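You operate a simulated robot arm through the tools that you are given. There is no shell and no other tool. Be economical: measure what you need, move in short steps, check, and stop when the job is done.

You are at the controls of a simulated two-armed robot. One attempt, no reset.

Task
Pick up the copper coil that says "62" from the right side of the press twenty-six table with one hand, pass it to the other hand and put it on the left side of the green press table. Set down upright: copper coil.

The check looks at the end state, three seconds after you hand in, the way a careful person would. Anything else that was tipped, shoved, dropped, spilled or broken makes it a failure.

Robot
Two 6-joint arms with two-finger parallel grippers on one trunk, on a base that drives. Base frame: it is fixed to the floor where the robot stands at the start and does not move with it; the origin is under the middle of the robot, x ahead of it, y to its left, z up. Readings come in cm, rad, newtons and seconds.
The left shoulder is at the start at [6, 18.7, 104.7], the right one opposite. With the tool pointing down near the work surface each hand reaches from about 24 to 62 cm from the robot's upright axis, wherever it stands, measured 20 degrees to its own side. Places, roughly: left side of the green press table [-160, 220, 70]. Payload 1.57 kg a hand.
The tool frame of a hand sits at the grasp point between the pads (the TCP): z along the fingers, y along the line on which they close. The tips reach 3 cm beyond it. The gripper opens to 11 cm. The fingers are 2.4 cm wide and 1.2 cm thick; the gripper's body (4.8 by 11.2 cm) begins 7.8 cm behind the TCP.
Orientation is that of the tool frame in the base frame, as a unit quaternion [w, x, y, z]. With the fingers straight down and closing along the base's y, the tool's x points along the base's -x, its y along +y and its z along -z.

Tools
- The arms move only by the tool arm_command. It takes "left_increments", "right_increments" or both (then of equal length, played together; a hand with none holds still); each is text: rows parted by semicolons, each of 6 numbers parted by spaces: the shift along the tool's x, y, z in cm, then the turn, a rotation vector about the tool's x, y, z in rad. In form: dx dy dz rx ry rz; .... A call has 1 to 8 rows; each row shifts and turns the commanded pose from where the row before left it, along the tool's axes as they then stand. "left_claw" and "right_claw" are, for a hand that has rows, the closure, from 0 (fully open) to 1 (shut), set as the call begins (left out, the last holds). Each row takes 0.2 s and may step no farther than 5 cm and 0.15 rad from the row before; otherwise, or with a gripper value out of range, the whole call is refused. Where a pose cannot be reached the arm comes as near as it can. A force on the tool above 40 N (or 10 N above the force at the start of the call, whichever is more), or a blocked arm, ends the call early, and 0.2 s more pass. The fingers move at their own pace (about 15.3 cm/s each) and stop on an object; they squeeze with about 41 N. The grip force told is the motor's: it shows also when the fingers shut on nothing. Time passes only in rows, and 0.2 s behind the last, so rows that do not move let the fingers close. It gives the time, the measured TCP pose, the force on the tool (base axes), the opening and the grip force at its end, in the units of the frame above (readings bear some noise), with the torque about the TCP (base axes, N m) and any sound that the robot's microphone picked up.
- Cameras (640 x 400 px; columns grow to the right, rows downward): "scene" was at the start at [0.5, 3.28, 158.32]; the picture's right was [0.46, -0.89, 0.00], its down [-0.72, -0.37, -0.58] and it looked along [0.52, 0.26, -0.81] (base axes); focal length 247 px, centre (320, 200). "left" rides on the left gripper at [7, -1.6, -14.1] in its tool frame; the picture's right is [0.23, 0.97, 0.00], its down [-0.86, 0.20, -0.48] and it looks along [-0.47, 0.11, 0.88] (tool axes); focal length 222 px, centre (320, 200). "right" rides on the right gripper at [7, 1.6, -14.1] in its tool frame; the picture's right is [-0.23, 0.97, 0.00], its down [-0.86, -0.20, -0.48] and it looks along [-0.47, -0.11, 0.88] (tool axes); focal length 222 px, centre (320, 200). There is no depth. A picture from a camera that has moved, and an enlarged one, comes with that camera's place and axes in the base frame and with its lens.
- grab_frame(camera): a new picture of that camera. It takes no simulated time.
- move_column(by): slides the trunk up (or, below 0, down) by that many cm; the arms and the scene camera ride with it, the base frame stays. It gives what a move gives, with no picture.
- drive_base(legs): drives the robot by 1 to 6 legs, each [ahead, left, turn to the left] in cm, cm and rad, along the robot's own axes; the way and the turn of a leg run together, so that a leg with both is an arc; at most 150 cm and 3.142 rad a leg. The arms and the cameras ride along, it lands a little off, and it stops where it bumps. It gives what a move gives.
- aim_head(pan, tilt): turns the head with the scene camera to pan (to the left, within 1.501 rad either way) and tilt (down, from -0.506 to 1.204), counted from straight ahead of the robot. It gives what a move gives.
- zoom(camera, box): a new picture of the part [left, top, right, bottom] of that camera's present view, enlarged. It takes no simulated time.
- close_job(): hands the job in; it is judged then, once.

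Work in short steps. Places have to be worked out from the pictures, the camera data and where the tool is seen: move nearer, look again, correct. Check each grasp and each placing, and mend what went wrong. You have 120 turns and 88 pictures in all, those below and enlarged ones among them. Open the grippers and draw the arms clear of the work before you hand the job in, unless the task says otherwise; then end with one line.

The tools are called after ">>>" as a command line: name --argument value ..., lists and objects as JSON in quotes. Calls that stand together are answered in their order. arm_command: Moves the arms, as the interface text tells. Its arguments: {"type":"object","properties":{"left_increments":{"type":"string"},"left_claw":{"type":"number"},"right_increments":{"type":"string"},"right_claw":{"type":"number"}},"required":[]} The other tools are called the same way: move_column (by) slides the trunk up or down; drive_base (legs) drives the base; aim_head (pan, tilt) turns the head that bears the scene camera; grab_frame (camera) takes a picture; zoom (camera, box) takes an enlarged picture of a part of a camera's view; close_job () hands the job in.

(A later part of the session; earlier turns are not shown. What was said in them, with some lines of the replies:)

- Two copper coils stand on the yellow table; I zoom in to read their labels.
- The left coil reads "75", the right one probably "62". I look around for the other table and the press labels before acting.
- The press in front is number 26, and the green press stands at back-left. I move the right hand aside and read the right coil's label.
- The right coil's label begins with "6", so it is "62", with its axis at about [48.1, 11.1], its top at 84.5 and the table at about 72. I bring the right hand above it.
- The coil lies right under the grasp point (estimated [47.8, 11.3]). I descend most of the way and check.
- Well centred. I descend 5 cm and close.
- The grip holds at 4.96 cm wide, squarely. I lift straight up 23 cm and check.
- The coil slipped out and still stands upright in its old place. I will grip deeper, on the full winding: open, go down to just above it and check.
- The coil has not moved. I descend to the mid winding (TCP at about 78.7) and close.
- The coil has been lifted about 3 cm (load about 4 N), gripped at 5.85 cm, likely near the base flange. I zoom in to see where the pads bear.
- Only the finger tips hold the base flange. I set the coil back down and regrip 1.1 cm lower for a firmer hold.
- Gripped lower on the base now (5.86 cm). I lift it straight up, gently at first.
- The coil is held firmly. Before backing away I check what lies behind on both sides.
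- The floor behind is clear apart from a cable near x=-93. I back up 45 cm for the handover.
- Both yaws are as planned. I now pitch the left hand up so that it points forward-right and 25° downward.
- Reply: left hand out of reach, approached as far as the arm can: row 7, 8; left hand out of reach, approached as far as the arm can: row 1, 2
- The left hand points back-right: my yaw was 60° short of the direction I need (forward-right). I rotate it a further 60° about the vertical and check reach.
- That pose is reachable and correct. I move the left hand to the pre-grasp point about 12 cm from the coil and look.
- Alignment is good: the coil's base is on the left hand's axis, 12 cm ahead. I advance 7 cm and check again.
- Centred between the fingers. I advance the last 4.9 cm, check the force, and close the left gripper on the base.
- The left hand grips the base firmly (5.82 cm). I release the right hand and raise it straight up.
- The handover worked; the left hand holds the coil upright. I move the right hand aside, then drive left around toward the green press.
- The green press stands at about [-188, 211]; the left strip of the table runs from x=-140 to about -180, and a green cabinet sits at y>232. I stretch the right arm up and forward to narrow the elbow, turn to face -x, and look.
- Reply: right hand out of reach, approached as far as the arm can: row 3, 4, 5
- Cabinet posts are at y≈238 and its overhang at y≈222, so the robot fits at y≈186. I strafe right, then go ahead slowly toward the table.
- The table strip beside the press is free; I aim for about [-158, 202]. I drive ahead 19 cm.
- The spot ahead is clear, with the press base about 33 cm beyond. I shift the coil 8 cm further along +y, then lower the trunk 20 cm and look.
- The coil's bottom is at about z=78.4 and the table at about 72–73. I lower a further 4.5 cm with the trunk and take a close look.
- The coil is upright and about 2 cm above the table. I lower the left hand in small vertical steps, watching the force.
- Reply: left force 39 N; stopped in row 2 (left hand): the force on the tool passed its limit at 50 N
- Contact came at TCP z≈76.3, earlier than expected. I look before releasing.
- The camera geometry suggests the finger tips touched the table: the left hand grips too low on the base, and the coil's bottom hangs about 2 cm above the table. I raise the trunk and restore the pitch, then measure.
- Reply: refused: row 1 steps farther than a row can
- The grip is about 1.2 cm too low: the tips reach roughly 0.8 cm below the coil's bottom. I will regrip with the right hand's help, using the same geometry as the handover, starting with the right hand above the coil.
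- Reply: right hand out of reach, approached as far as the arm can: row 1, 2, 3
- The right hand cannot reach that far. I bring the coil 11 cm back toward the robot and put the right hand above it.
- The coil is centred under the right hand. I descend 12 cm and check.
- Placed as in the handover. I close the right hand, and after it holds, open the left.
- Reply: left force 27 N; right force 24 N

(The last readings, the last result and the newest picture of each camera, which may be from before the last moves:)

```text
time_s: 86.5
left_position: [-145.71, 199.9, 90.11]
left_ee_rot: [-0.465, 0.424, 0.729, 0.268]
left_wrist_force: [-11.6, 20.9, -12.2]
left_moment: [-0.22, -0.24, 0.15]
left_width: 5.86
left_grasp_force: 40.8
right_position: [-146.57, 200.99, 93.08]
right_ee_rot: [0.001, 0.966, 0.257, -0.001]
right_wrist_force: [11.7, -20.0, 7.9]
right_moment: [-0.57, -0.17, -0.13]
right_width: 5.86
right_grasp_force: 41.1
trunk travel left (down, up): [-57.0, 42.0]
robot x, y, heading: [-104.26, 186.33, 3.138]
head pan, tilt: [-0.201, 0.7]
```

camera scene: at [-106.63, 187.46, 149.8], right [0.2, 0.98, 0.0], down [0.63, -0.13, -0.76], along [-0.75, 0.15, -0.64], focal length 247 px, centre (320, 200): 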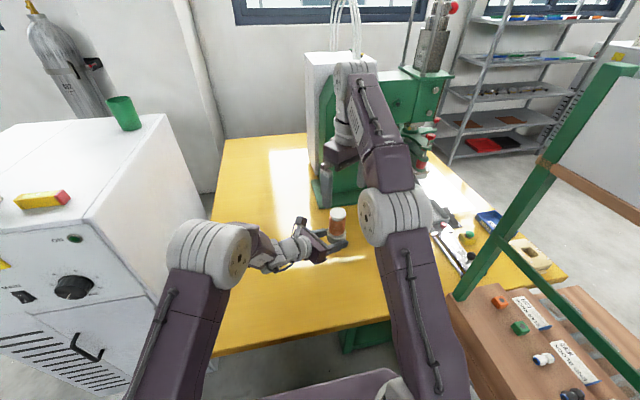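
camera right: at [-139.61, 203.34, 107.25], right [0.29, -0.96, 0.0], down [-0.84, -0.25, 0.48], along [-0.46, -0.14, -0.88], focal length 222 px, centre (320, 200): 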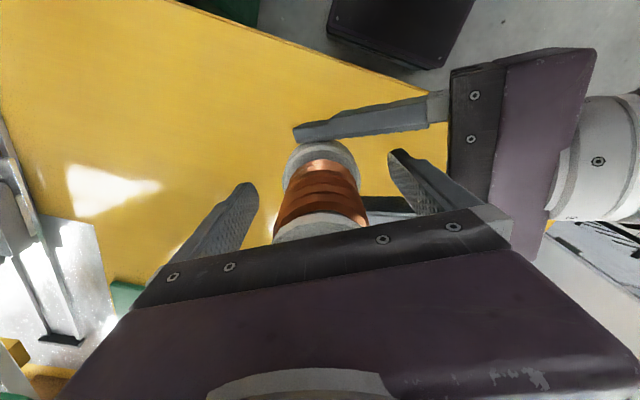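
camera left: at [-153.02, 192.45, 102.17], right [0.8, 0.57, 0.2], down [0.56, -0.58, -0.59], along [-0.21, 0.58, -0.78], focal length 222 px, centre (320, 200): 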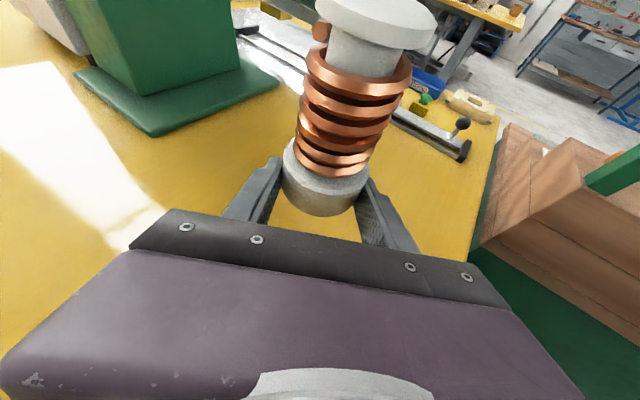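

>>> arm_command --left_increments "0 0 0 0 0 0; 0 0 0 0 0 0; 0 0 0 0 0 0; 0 0 0 0 0 0" --left_claw 0

>>> grab_frame --camera "left"

>>> grab_frame --camera "right"

```text
time_s: 87.5
left_position: [-145.71, 199.9, 90.04]
left_ee_rot: [-0.465, 0.423, 0.731, 0.267]
left_wrist_force: [0.8, -1.0, 0.0]
left_moment: [0.02, -0.02, 0.01]
left_width: 11.0
left_grasp_force: 0.1
right_position: [-146.66, 201.22, 93.15]
right_ee_rot: [0.001, 0.966, 0.258, -0.001]
right_wrist_force: [-0.1, 0.4, -0.8]
right_moment: [0.0, 0.02, 0.01]
right_width: 5.84
right_grasp_force: 41.0
trunk travel left (down, up): [-57.0, 42.0]
robot x, y, heading: [-104.22, 186.01, 3.142]
head pan, tilt: [-0.201, 0.7]
```

```text
21 pictures are left
camera left: at [-142.04, 190.64, 102.4], right [0.8, 0.57, 0.2], down [0.57, -0.59, -0.57], along [-0.21, 0.57, -0.79], focal length 222 px, centre (320, 200)
```

left: 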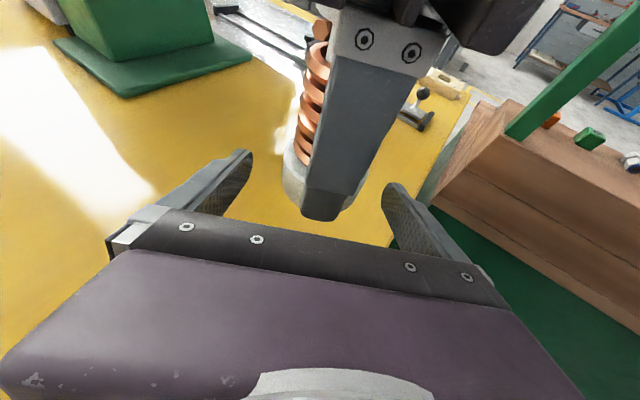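

```text
20 pictures are left
camera right: at [-139.63, 203.34, 107.27], right [0.29, -0.96, 0.0], down [-0.84, -0.25, 0.48], along [-0.46, -0.14, -0.88], focal length 222 px, centre (320, 200)
```

right: 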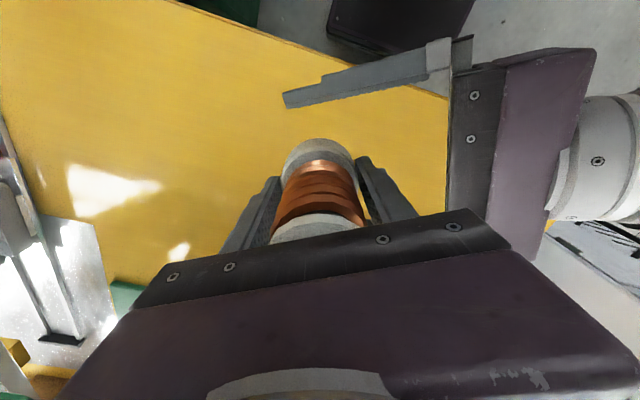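

The right hand holds the coil. I raise the left hand 1.5 cm and close it again, higher on the base.

>>> arm_command --left_increments "0.68 0 -0.317 0 0 0; 0.68 0 -0.317 0 0 0; 0 0 0 0 0 0"

>>> arm_command --left_increments "0 0 0 0 0 0; 0 0 0 0 0 0; 0 0 0 0 0 0; 0 0 0 0 0 0" --left_claw 1

>>> zoom --camera "scene" --box '[290, 190, 410, 265]'

```text
time_s: 88.3
left_position: [-145.81, 199.95, 91.5]
left_ee_rot: [-0.465, 0.423, 0.73, 0.267]
left_wrist_force: [-0.8, 0.1, 0.3]
left_moment: [0.02, 0.01, -0.02]
left_width: 11.01
left_grasp_force: 0.0
right_position: [-146.5, 201.38, 93.1]
right_ee_rot: [-0.001, 0.966, 0.257, -0.001]
right_wrist_force: [-0.4, -0.2, 0.0]
right_moment: [-0.05, -0.03, -0.01]
right_width: 5.84
right_grasp_force: 41.1
trunk travel left (down, up): [-57.0, 42.0]
robot x, y, heading: [-104.4, 185.91, 3.144]
head pan, tilt: [-0.201, 0.7]
```

```text
time_s: 89.3
left_position: [-145.7, 199.93, 91.51]
left_ee_rot: [-0.464, 0.424, 0.73, 0.267]
left_wrist_force: [2.3, 0.4, 1.6]
left_moment: [0.0, -0.02, -0.09]
left_width: 5.82
left_grasp_force: 41.4
right_position: [-146.61, 201.08, 93.16]
right_ee_rot: [0.0, 0.967, 0.256, -0.002]
right_wrist_force: [-1.2, -1.1, -1.7]
right_moment: [0.03, 0.06, 0.06]
right_width: 5.86
right_grasp_force: 41.1
trunk travel left (down, up): [-57.0, 42.0]
robot x, y, heading: [-104.35, 185.86, 3.146]
head pan, tilt: [-0.201, 0.7]
```

```text
5.33 times, centred on (350, 228) of scene
camera zoom: at [-106.68, 187.46, 149.8], right [0.2, 0.98, 0.0], down [0.63, -0.13, -0.76], along [-0.75, 0.15, -0.64], focal length 1319 px, centre (160, 53)
```

zoom: 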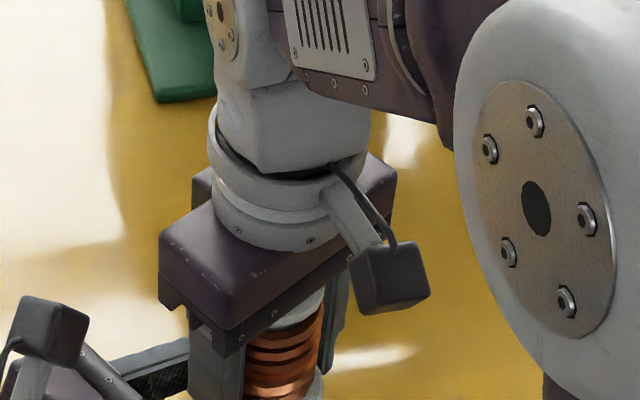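

Width 5.82 again, so the left hand holds the base. I release the right hand and raise it.

>>> arm_command --right_increments "0 0 0 0 0 0; 0 0 0 0 0 0; 0 0 0 0 0 0; 0 0 -1 0 0 0; 0 0 -3 0 0 0; 0 0 -4 0 0 0; 0 0 -4 0 0 0; 0 0 -4 0 0 0" --right_claw 0

>>> arm_command --right_increments "2.5 2 -2.5 0 0 0; 2.5 2 -2.5 0 0 0; 0 0 0 0 0 0"

>>> grab_frame --camera "left"

>>> zoom --camera "scene" --box '[270, 190, 390, 265]'

```text
time_s: 91.1
left_position: [-145.71, 199.94, 91.45]
left_ee_rot: [-0.465, 0.422, 0.731, 0.266]
left_wrist_force: [-0.6, -0.1, 0.2]
left_moment: [-0.08, -0.01, 0.01]
left_width: 5.84
left_grasp_force: 41.2
right_position: [-146.45, 201.35, 109.19]
right_ee_rot: [0.0, 0.966, 0.257, 0.0]
right_wrist_force: [0.5, 0.3, -0.1]
right_moment: [0.0, 0.04, -0.02]
right_width: 11.01
right_grasp_force: 0.1
trunk travel left (down, up): [-57.0, 42.0]
robot x, y, heading: [-104.25, 185.9, 3.138]
head pan, tilt: [-0.201, 0.7]
```

```text
time_s: 91.9
left_position: [-145.8, 199.87, 91.53]
left_ee_rot: [-0.464, 0.423, 0.731, 0.268]
left_wrist_force: [0.1, -0.1, 0.1]
left_moment: [-0.04, -0.04, -0.02]
left_width: 5.85
left_grasp_force: 41.3
right_position: [-140.14, 200.17, 114.13]
right_ee_rot: [0.0, 0.966, 0.257, 0.0]
right_wrist_force: [-1.1, 0.6, -0.1]
right_moment: [0.01, -0.02, -0.02]
right_width: 11.02
right_grasp_force: 0.1
trunk travel left (down, up): [-57.0, 42.0]
robot x, y, heading: [-104.02, 185.49, 3.139]
head pan, tilt: [-0.201, 0.7]
```

```text
18 pictures are left
camera left: at [-142.16, 190.68, 103.87], right [0.8, 0.57, 0.2], down [0.57, -0.59, -0.57], along [-0.21, 0.57, -0.79], focal length 222 px, centre (320, 200)
```

left: 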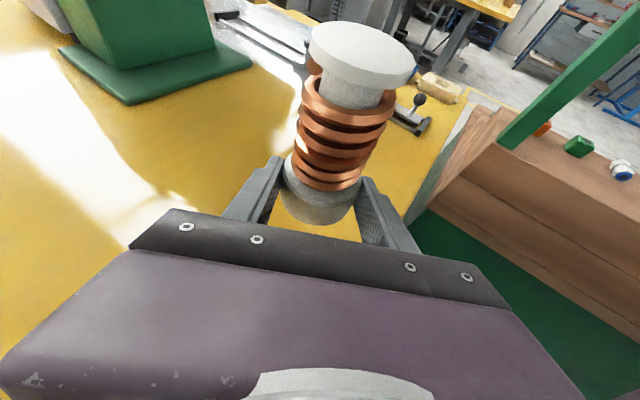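

```text
5.33 times, centred on (330, 228) of scene
camera zoom: at [-106.8, 187.47, 149.79], right [0.2, 0.98, 0.0], down [0.63, -0.13, -0.76], along [-0.75, 0.15, -0.65], focal length 1319 px, centre (267, 53)
```

zoom: 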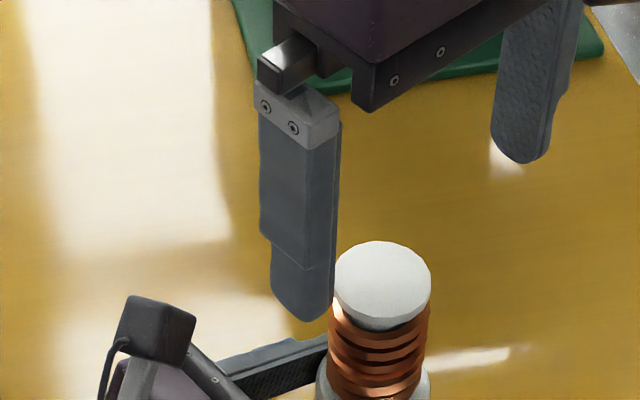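

The coil now sits lower in the left hand, upright. I move it back out over the spot and lower the trunk 12.5 cm.

>>> arm_command --left_increments "1.02 -2.84 2.18 0 0 0; 1.02 -2.84 2.18 0 0 0; 1.02 -2.84 2.18 0 0 0; 0 0 0 0 0 0"

>>> move_column --by -12.5

>>> zoom --camera "scene" --box '[260, 180, 420, 280]'

```text
time_s: 92.9
left_position: [-156.74, 201.87, 91.5]
left_ee_rot: [-0.465, 0.423, 0.73, 0.267]
left_wrist_force: [0.4, -0.6, -0.4]
left_moment: [-0.07, -0.02, -0.05]
left_width: 5.82
left_grasp_force: 41.0
right_position: [-140.18, 200.29, 114.23]
right_ee_rot: [-0.001, 0.966, 0.257, -0.002]
right_wrist_force: [0.1, 0.8, 0.8]
right_moment: [0.0, 0.03, -0.01]
right_width: 11.0
right_grasp_force: 0.0
trunk travel left (down, up): [-57.0, 42.0]
robot x, y, heading: [-104.46, 185.53, 3.142]
head pan, tilt: [-0.201, 0.7]
```

```text
time_s: 94.4
left_position: [-156.64, 201.91, 78.88]
left_ee_rot: [-0.465, 0.423, 0.731, 0.267]
left_wrist_force: [-0.7, 0.5, -0.4]
left_moment: [-0.03, -0.02, 0.02]
left_width: 5.83
left_grasp_force: 40.8
right_position: [-140.04, 200.31, 101.62]
right_ee_rot: [0.0, 0.967, 0.256, -0.001]
right_wrist_force: [-0.1, 0.2, -0.8]
right_moment: [0.0, 0.0, 0.01]
right_width: 11.01
right_grasp_force: 0.1
trunk travel left (down, up): [-44.5, 54.5]
robot x, y, heading: [-104.35, 185.97, 3.137]
head pan, tilt: [-0.201, 0.7]
```

```text
4.00 times, centred on (340, 230) of scene
camera zoom: at [-106.67, 187.45, 137.3], right [0.2, 0.98, 0.0], down [0.63, -0.13, -0.76], along [-0.75, 0.15, -0.64], focal length 989 px, centre (240, 80)
```

zoom: 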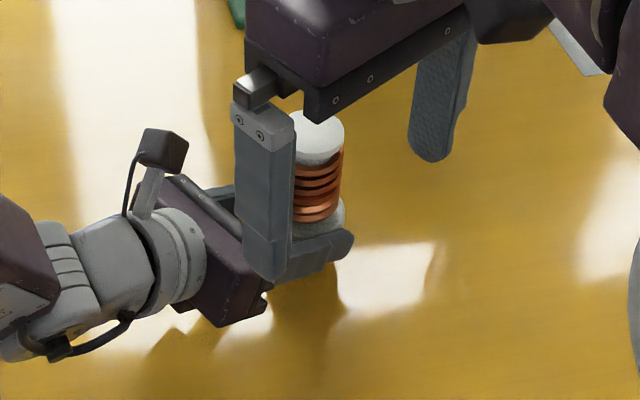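

The right hand blocks the view; I move it up and aside, then lower the left hand in small steps.

>>> arm_command --right_increments "1 -2.5 -3 0 0 0; 1 -2.5 -3 0 0 0; 1 -2.5 -3 0 0 0; 0 0 0 0 0 0" --left_increments "-0.272 0 0.127 0 0 0; -0.272 0 0.127 0 0 0; -0.272 0 0.127 0 0 0; 0 0 0 0 0 0"

>>> arm_command --left_increments "-0.272 0 0.127 0 0 0; -0.181 0 0.085 0 0 0; 0 0 0 0 0 0"

>>> zoom --camera "scene" --box '[290, 190, 390, 265]'

>>> zoom --camera "left" --box '[220, 120, 420, 245]'

```text
time_s: 95.4
left_position: [-156.77, 201.86, 78.08]
left_ee_rot: [-0.466, 0.423, 0.73, 0.267]
left_wrist_force: [0.5, 0.2, 0.5]
left_moment: [-0.06, -0.02, 0.0]
left_width: 5.84
left_grasp_force: 41.0
right_position: [-140.61, 208.24, 108.51]
right_ee_rot: [0.0, 0.966, 0.257, -0.002]
right_wrist_force: [-0.5, 0.1, -0.4]
right_moment: [0.0, -0.03, 0.0]
right_width: 11.0
right_grasp_force: 0.1
right hand out of reach, approached as far as the arm can: row 3
trunk travel left (down, up): [-44.5, 54.5]
robot x, y, heading: [-104.11, 185.83, 3.141]
head pan, tilt: [-0.201, 0.7]
```

```text
time_s: 96.2
left_position: [-156.81, 201.85, 77.6]
left_ee_rot: [-0.465, 0.423, 0.73, 0.268]
left_wrist_force: [-0.1, 0.8, 0.1]
left_moment: [-0.08, -0.02, -0.02]
left_width: 5.83
left_grasp_force: 41.1
right_position: [-140.47, 208.13, 108.55]
right_ee_rot: [0.0, 0.966, 0.258, -0.002]
right_wrist_force: [0.0, 0.4, -0.1]
right_moment: [0.01, 0.0, 0.0]
right_width: 11.02
right_grasp_force: 0.1
trunk travel left (down, up): [-44.5, 54.5]
robot x, y, heading: [-104.55, 186.04, 3.14]
head pan, tilt: [-0.201, 0.7]
```

```text
5.33 times, centred on (340, 228) of scene
camera zoom: at [-106.69, 187.46, 137.3], right [0.2, 0.98, 0.0], down [0.63, -0.13, -0.76], along [-0.75, 0.15, -0.64], focal length 1319 px, centre (213, 53)
```

zoom: 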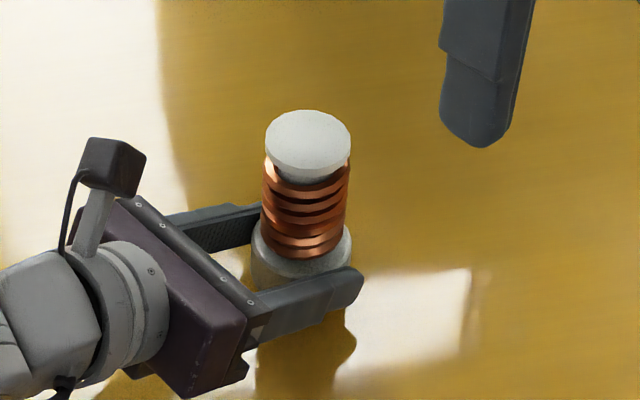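

```text
3.20 times, centred on (320, 182) of left
camera zoom: at [-153.11, 192.59, 89.96], right [0.8, 0.57, 0.2], down [0.57, -0.59, -0.57], along [-0.21, 0.57, -0.79], focal length 711 px, centre (320, 256)
```

zoom: 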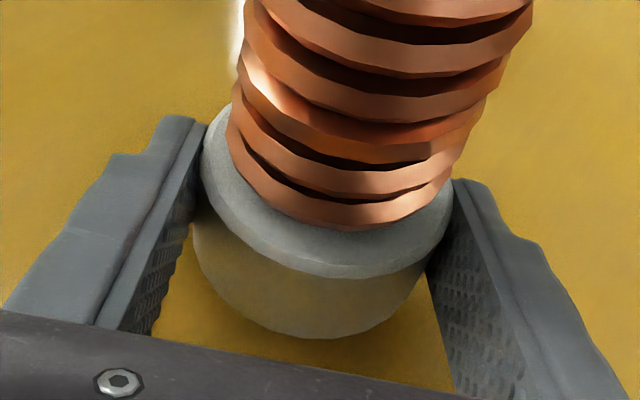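

Still in the air, and the grip is visibly higher on the base. I continue in 0.2–0.3 cm steps.

>>> arm_command --left_increments "-0.226 0 0.106 0 0 0; -0.181 0 0.085 0 0 0; 0 0 0 0 0 0"

>>> arm_command --left_increments "-0.136 0 0.063 0 0 0; 0 0 0 0 0 0"

```text
time_s: 97.0
left_position: [-156.78, 201.9, 77.09]
left_ee_rot: [-0.465, 0.423, 0.73, 0.268]
left_wrist_force: [-0.2, -0.2, -0.8]
left_moment: [-0.07, -0.03, -0.01]
left_width: 5.84
left_grasp_force: 40.8
right_position: [-140.57, 208.19, 108.52]
right_ee_rot: [0.0, 0.966, 0.257, -0.002]
right_wrist_force: [-0.3, 0.1, 0.5]
right_moment: [-0.01, 0.05, 0.01]
right_width: 11.0
right_grasp_force: 0.0
trunk travel left (down, up): [-44.5, 54.5]
robot x, y, heading: [-103.98, 185.82, 3.139]
head pan, tilt: [-0.201, 0.7]
```

```text
time_s: 97.6
left_position: [-156.7, 201.73, 76.95]
left_ee_rot: [-0.466, 0.422, 0.73, 0.267]
left_wrist_force: [-0.8, -0.4, 0.3]
left_moment: [-0.07, -0.03, -0.02]
left_width: 5.85
left_grasp_force: 40.8
right_position: [-140.45, 208.22, 108.54]
right_ee_rot: [0.0, 0.966, 0.257, -0.001]
right_wrist_force: [0.6, 0.5, -0.2]
right_moment: [-0.03, 0.02, -0.03]
right_width: 11.02
right_grasp_force: 0.1
trunk travel left (down, up): [-44.5, 54.5]
robot x, y, heading: [-104.62, 185.96, 3.142]
head pan, tilt: [-0.201, 0.7]
```

>>> arm_command --left_increments "-0.136 0 0.063 0 0 0; 0 0 0 0 0 0"

>>> arm_command --left_increments "-0.136 0 0.063 0 0 0; 0 0 0 0 0 0"

>>> arm_command --left_increments "-0.09 0 0.042 0 0 0; 0 0 0 0 0 0"

```text
time_s: 98.2
left_position: [-156.65, 201.82, 76.75]
left_ee_rot: [-0.465, 0.423, 0.73, 0.267]
left_wrist_force: [0.7, -0.6, 0.0]
left_moment: [-0.1, -0.05, -0.01]
left_width: 5.86
left_grasp_force: 40.8
right_position: [-140.6, 208.2, 108.48]
right_ee_rot: [0.0, 0.966, 0.258, -0.002]
right_wrist_force: [-0.4, 0.5, 1.1]
right_moment: [-0.01, 0.01, -0.04]
right_width: 10.99
right_grasp_force: 0.1
trunk travel left (down, up): [-44.5, 54.5]
robot x, y, heading: [-104.72, 185.67, 3.137]
head pan, tilt: [-0.201, 0.7]
```

```text
time_s: 98.8
left_position: [-156.69, 201.92, 76.68]
left_ee_rot: [-0.466, 0.422, 0.731, 0.267]
left_wrist_force: [0.3, -0.2, 0.6]
left_moment: [-0.1, -0.01, 0.0]
left_width: 5.86
left_grasp_force: 40.6
right_position: [-140.55, 208.13, 108.34]
right_ee_rot: [0.0, 0.966, 0.257, -0.001]
right_wrist_force: [0.2, -0.8, 0.1]
right_moment: [-0.02, -0.04, 0.0]
right_width: 11.02
right_grasp_force: 0.1
trunk travel left (down, up): [-44.5, 54.5]
robot x, y, heading: [-104.41, 185.74, 3.146]
head pan, tilt: [-0.201, 0.7]
```

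```text
time_s: 99.4
left_position: [-156.6, 201.78, 76.61]
left_ee_rot: [-0.465, 0.423, 0.73, 0.268]
left_wrist_force: [0.2, -0.7, -0.6]
left_moment: [-0.05, -0.02, 0.01]
left_width: 5.86
left_grasp_force: 41.1
right_position: [-140.62, 208.2, 108.38]
right_ee_rot: [-0.001, 0.966, 0.257, -0.002]
right_wrist_force: [-0.4, 0.1, -0.1]
right_moment: [-0.01, -0.01, 0.0]
right_width: 11.01
right_grasp_force: 0.1
trunk travel left (down, up): [-44.5, 54.5]
robot x, y, heading: [-104.03, 185.96, 3.146]
head pan, tilt: [-0.201, 0.7]
```

>>> arm_command --left_increments "-0.09 0 0.042 0 0 0; 0 0 0 0 0 0"

>>> arm_command --left_increments "-0.09 0 0.042 0 0 0; 0 0 0 0 0 0"

>>> arm_command --left_increments "-0.09 0 0.042 0 0 0; 0 0 0 0 0 0"

>>> zoom --camera "scene" --box '[310, 205, 374, 245]'

```text
time_s: 100.0
left_position: [-156.68, 201.96, 76.41]
left_ee_rot: [-0.465, 0.423, 0.73, 0.267]
left_wrist_force: [-0.6, -0.6, -0.9]
left_moment: [-0.02, -0.05, -0.03]
left_width: 5.82
left_grasp_force: 40.9
right_position: [-140.62, 208.22, 108.52]
right_ee_rot: [0.0, 0.966, 0.257, -0.001]
right_wrist_force: [-0.4, 1.4, 0.5]
right_moment: [-0.01, -0.01, -0.01]
right_width: 11.02
right_grasp_force: 0.1
trunk travel left (down, up): [-44.5, 54.5]
robot x, y, heading: [-104.47, 185.89, 3.143]
head pan, tilt: [-0.201, 0.7]
```

```text
time_s: 100.6
left_position: [-156.77, 201.87, 76.41]
left_ee_rot: [-0.466, 0.422, 0.73, 0.267]
left_wrist_force: [-0.4, 0.2, 0.8]
left_moment: [-0.05, -0.07, -0.01]
left_width: 5.84
left_grasp_force: 41.2
right_position: [-140.48, 208.22, 108.5]
right_ee_rot: [0.0, 0.966, 0.258, -0.002]
right_wrist_force: [0.5, 0.7, -1.2]
right_moment: [0.01, 0.0, 0.0]
right_width: 10.98
right_grasp_force: 0.1
trunk travel left (down, up): [-44.5, 54.5]
robot x, y, heading: [-104.16, 185.8, 3.142]
head pan, tilt: [-0.201, 0.7]
```

```text
time_s: 101.2
left_position: [-156.68, 201.81, 76.35]
left_ee_rot: [-0.466, 0.423, 0.729, 0.268]
left_wrist_force: [-2.4, 0.3, 7.3]
left_moment: [-0.06, -0.19, 0.01]
left_width: 5.85
left_grasp_force: 40.9
right_position: [-140.4, 208.14, 108.45]
right_ee_rot: [-0.001, 0.966, 0.257, -0.002]
right_wrist_force: [-0.2, -1.3, -0.5]
right_moment: [0.02, 0.01, -0.01]
right_width: 10.99
right_grasp_force: 0.1
trunk travel left (down, up): [-44.5, 54.5]
robot x, y, heading: [-104.45, 186.1, 3.141]
head pan, tilt: [-0.201, 0.7]
```

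```text
10.00 times, centred on (342, 225) of scene
camera zoom: at [-106.56, 187.41, 137.31], right [0.2, 0.98, 0.0], down [0.63, -0.13, -0.77], along [-0.75, 0.15, -0.64], focal length 2473 px, centre (100, -50)
```

zoom: 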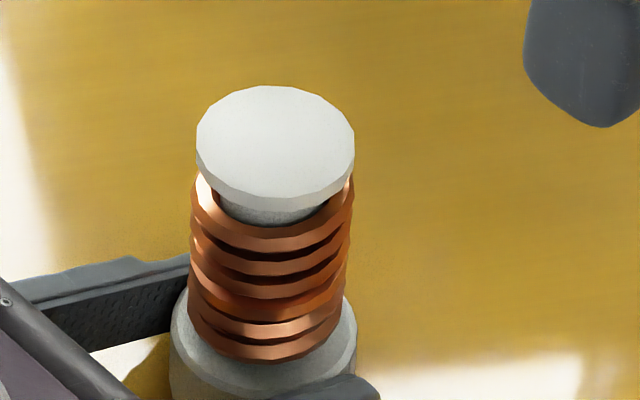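

A light contact of 7 N, with the lever arm at the coil's rim: the coil rests on the table. I open the left hand and look.

>>> arm_command --left_increments "0 0 0 0 0 0; 0 0 0 0 0 0; 0 0 0 0 0 0; 0 0 0 0 0 0" --left_claw 0

>>> zoom --camera "scene" --box '[290, 190, 390, 265]'

>>> grab_frame --camera "left"

```text
time_s: 102.2
left_position: [-156.55, 201.72, 76.42]
left_ee_rot: [-0.466, 0.423, 0.73, 0.268]
left_wrist_force: [-3.2, -6.8, 13.6]
left_moment: [0.43, -0.33, 0.02]
left_width: 10.32
left_grasp_force: 0.0
right_position: [-140.45, 208.01, 108.47]
right_ee_rot: [-0.001, 0.966, 0.257, -0.002]
right_wrist_force: [-0.3, 0.6, -0.3]
right_moment: [-0.04, -0.07, 0.01]
right_width: 11.01
right_grasp_force: 0.0
trunk travel left (down, up): [-44.5, 54.5]
robot x, y, heading: [-104.26, 185.83, 3.141]
head pan, tilt: [-0.201, 0.7]
```

```text
5.33 times, centred on (340, 228) of scene
camera zoom: at [-106.54, 187.24, 137.31], right [0.2, 0.98, 0.0], down [0.63, -0.13, -0.77], along [-0.75, 0.15, -0.64], focal length 1319 px, centre (213, 53)
```

zoom: 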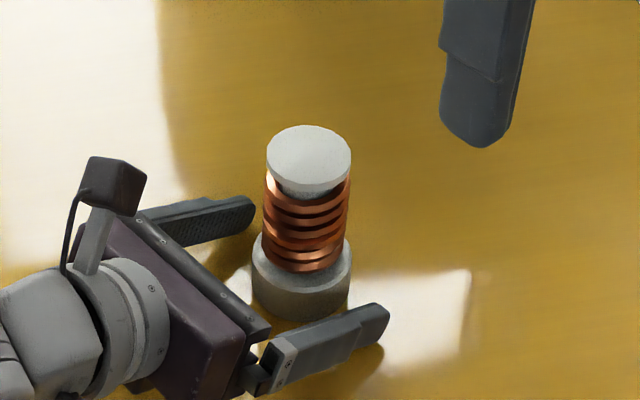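

```text
11 pictures are left
camera left: at [-152.99, 192.42, 88.75], right [0.8, 0.57, 0.2], down [0.57, -0.59, -0.57], along [-0.21, 0.57, -0.79], focal length 222 px, centre (320, 200)
```

left: 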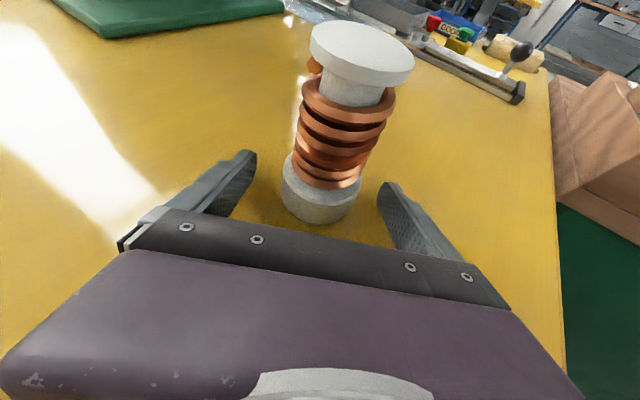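

The coil stands upright and free between the open fingers. I lift a little and withdraw the left hand straight back along its axis.

>>> arm_command --left_increments "0.27 0 -0.13 0 0 0; 0 0 -1.5 0 0 0; 0 0 -3 0 0 0; 0 0 -3 0 0 0; 0 0 -3 0 0 0; 0 0 -3 0 0 0; 0 0 0 0 0 0"

>>> grab_frame --camera "left"

>>> zoom --camera "scene" --box '[260, 180, 420, 280]'

```text
time_s: 103.8
left_position: [-150.52, 191.25, 82.25]
left_ee_rot: [-0.465, 0.424, 0.729, 0.268]
left_wrist_force: [-0.2, 0.5, 0.4]
left_moment: [0.01, -0.01, 0.01]
left_width: 11.0
left_grasp_force: 0.0
right_position: [-140.55, 208.24, 108.41]
right_ee_rot: [0.0, 0.966, 0.257, -0.002]
right_wrist_force: [0.0, 0.4, -0.1]
right_moment: [-0.03, -0.01, -0.02]
right_width: 10.99
right_grasp_force: 0.1
trunk travel left (down, up): [-44.5, 54.5]
robot x, y, heading: [-104.36, 185.64, 3.144]
head pan, tilt: [-0.201, 0.7]
```

```text
10 pictures are left
camera left: at [-146.86, 181.95, 94.74], right [0.8, 0.57, 0.2], down [0.57, -0.59, -0.57], along [-0.21, 0.57, -0.79], focal length 222 px, centre (320, 200)
```

left: 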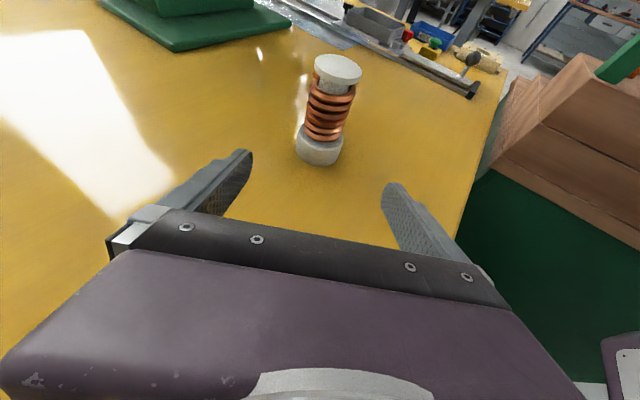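

```text
4.00 times, centred on (340, 230) of scene
camera zoom: at [-106.67, 187.47, 137.3], right [0.2, 0.98, 0.0], down [0.63, -0.13, -0.76], along [-0.75, 0.15, -0.64], focal length 989 px, centre (240, 80)
```

zoom: 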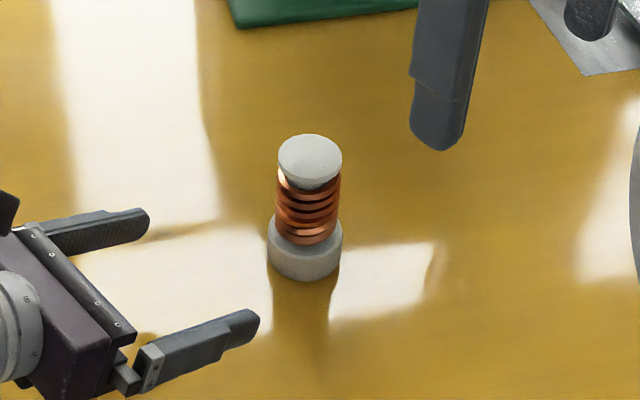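

The coil stands upright on the left strip of the green press table. I raise the trunk and back the robot away the way it came.

>>> move_column --by 20

>>> drive_base --legs '[[-40, 0, 0]]'

>>> grab_frame --camera "scene"

```text
time_s: 106.0
left_position: [-150.49, 191.14, 102.3]
left_ee_rot: [-0.465, 0.423, 0.731, 0.267]
left_wrist_force: [-0.1, -0.4, 0.7]
left_moment: [-0.02, -0.01, 0.0]
left_width: 11.0
left_grasp_force: 0.0
right_position: [-140.47, 208.17, 128.58]
right_ee_rot: [-0.001, 0.967, 0.256, -0.003]
right_wrist_force: [0.4, -0.6, -0.3]
right_moment: [0.01, -0.01, 0.01]
right_width: 11.0
right_grasp_force: 0.0
trunk travel left (down, up): [-64.5, 34.5]
robot x, y, heading: [-104.42, 185.63, 3.143]
head pan, tilt: [-0.201, 0.7]
```

```text
time_s: 108.5
left_position: [-110.14, 191.21, 102.31]
left_ee_rot: [-0.465, 0.422, 0.731, 0.267]
left_wrist_force: [0.0, 0.2, -0.4]
left_moment: [0.0, -0.01, 0.0]
left_width: 11.0
left_grasp_force: 0.1
right_position: [-100.22, 208.09, 128.55]
right_ee_rot: [0.0, 0.966, 0.258, -0.002]
right_wrist_force: [-0.1, 0.3, 0.0]
right_moment: [-0.01, 0.03, 0.01]
right_width: 11.02
right_grasp_force: 0.0
trunk travel left (down, up): [-64.5, 34.5]
robot x, y, heading: [-63.72, 185.86, -3.139]
head pan, tilt: [-0.201, 0.7]
```

```text
8 pictures are left
camera scene: at [-66.27, 187.46, 157.3], right [0.2, 0.98, 0.0], down [0.63, -0.13, -0.76], along [-0.75, 0.15, -0.64], focal length 247 px, centre (320, 200)
```

scene: 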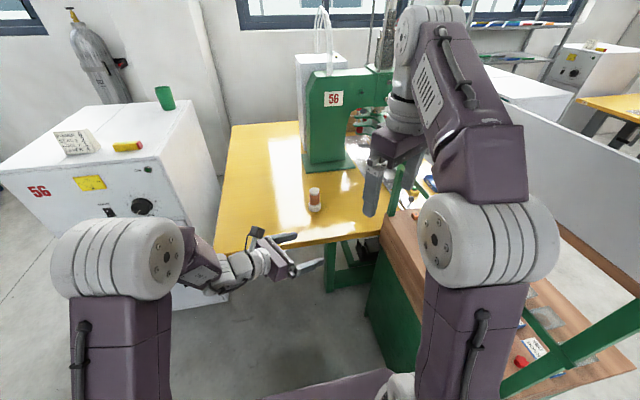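

The coil stands upright on the green press table, both grippers are open, and the arms are clear. I hand in.

>>> close_job

```text
The job is handed in.
```

I picked up coil "62" from the press 26 table with the right hand, passed it to the left, and the left hand set it upright on the left side of the green press table, at about [-157, 203]. I read only the "6" on its label, but the only other coil there says "75".
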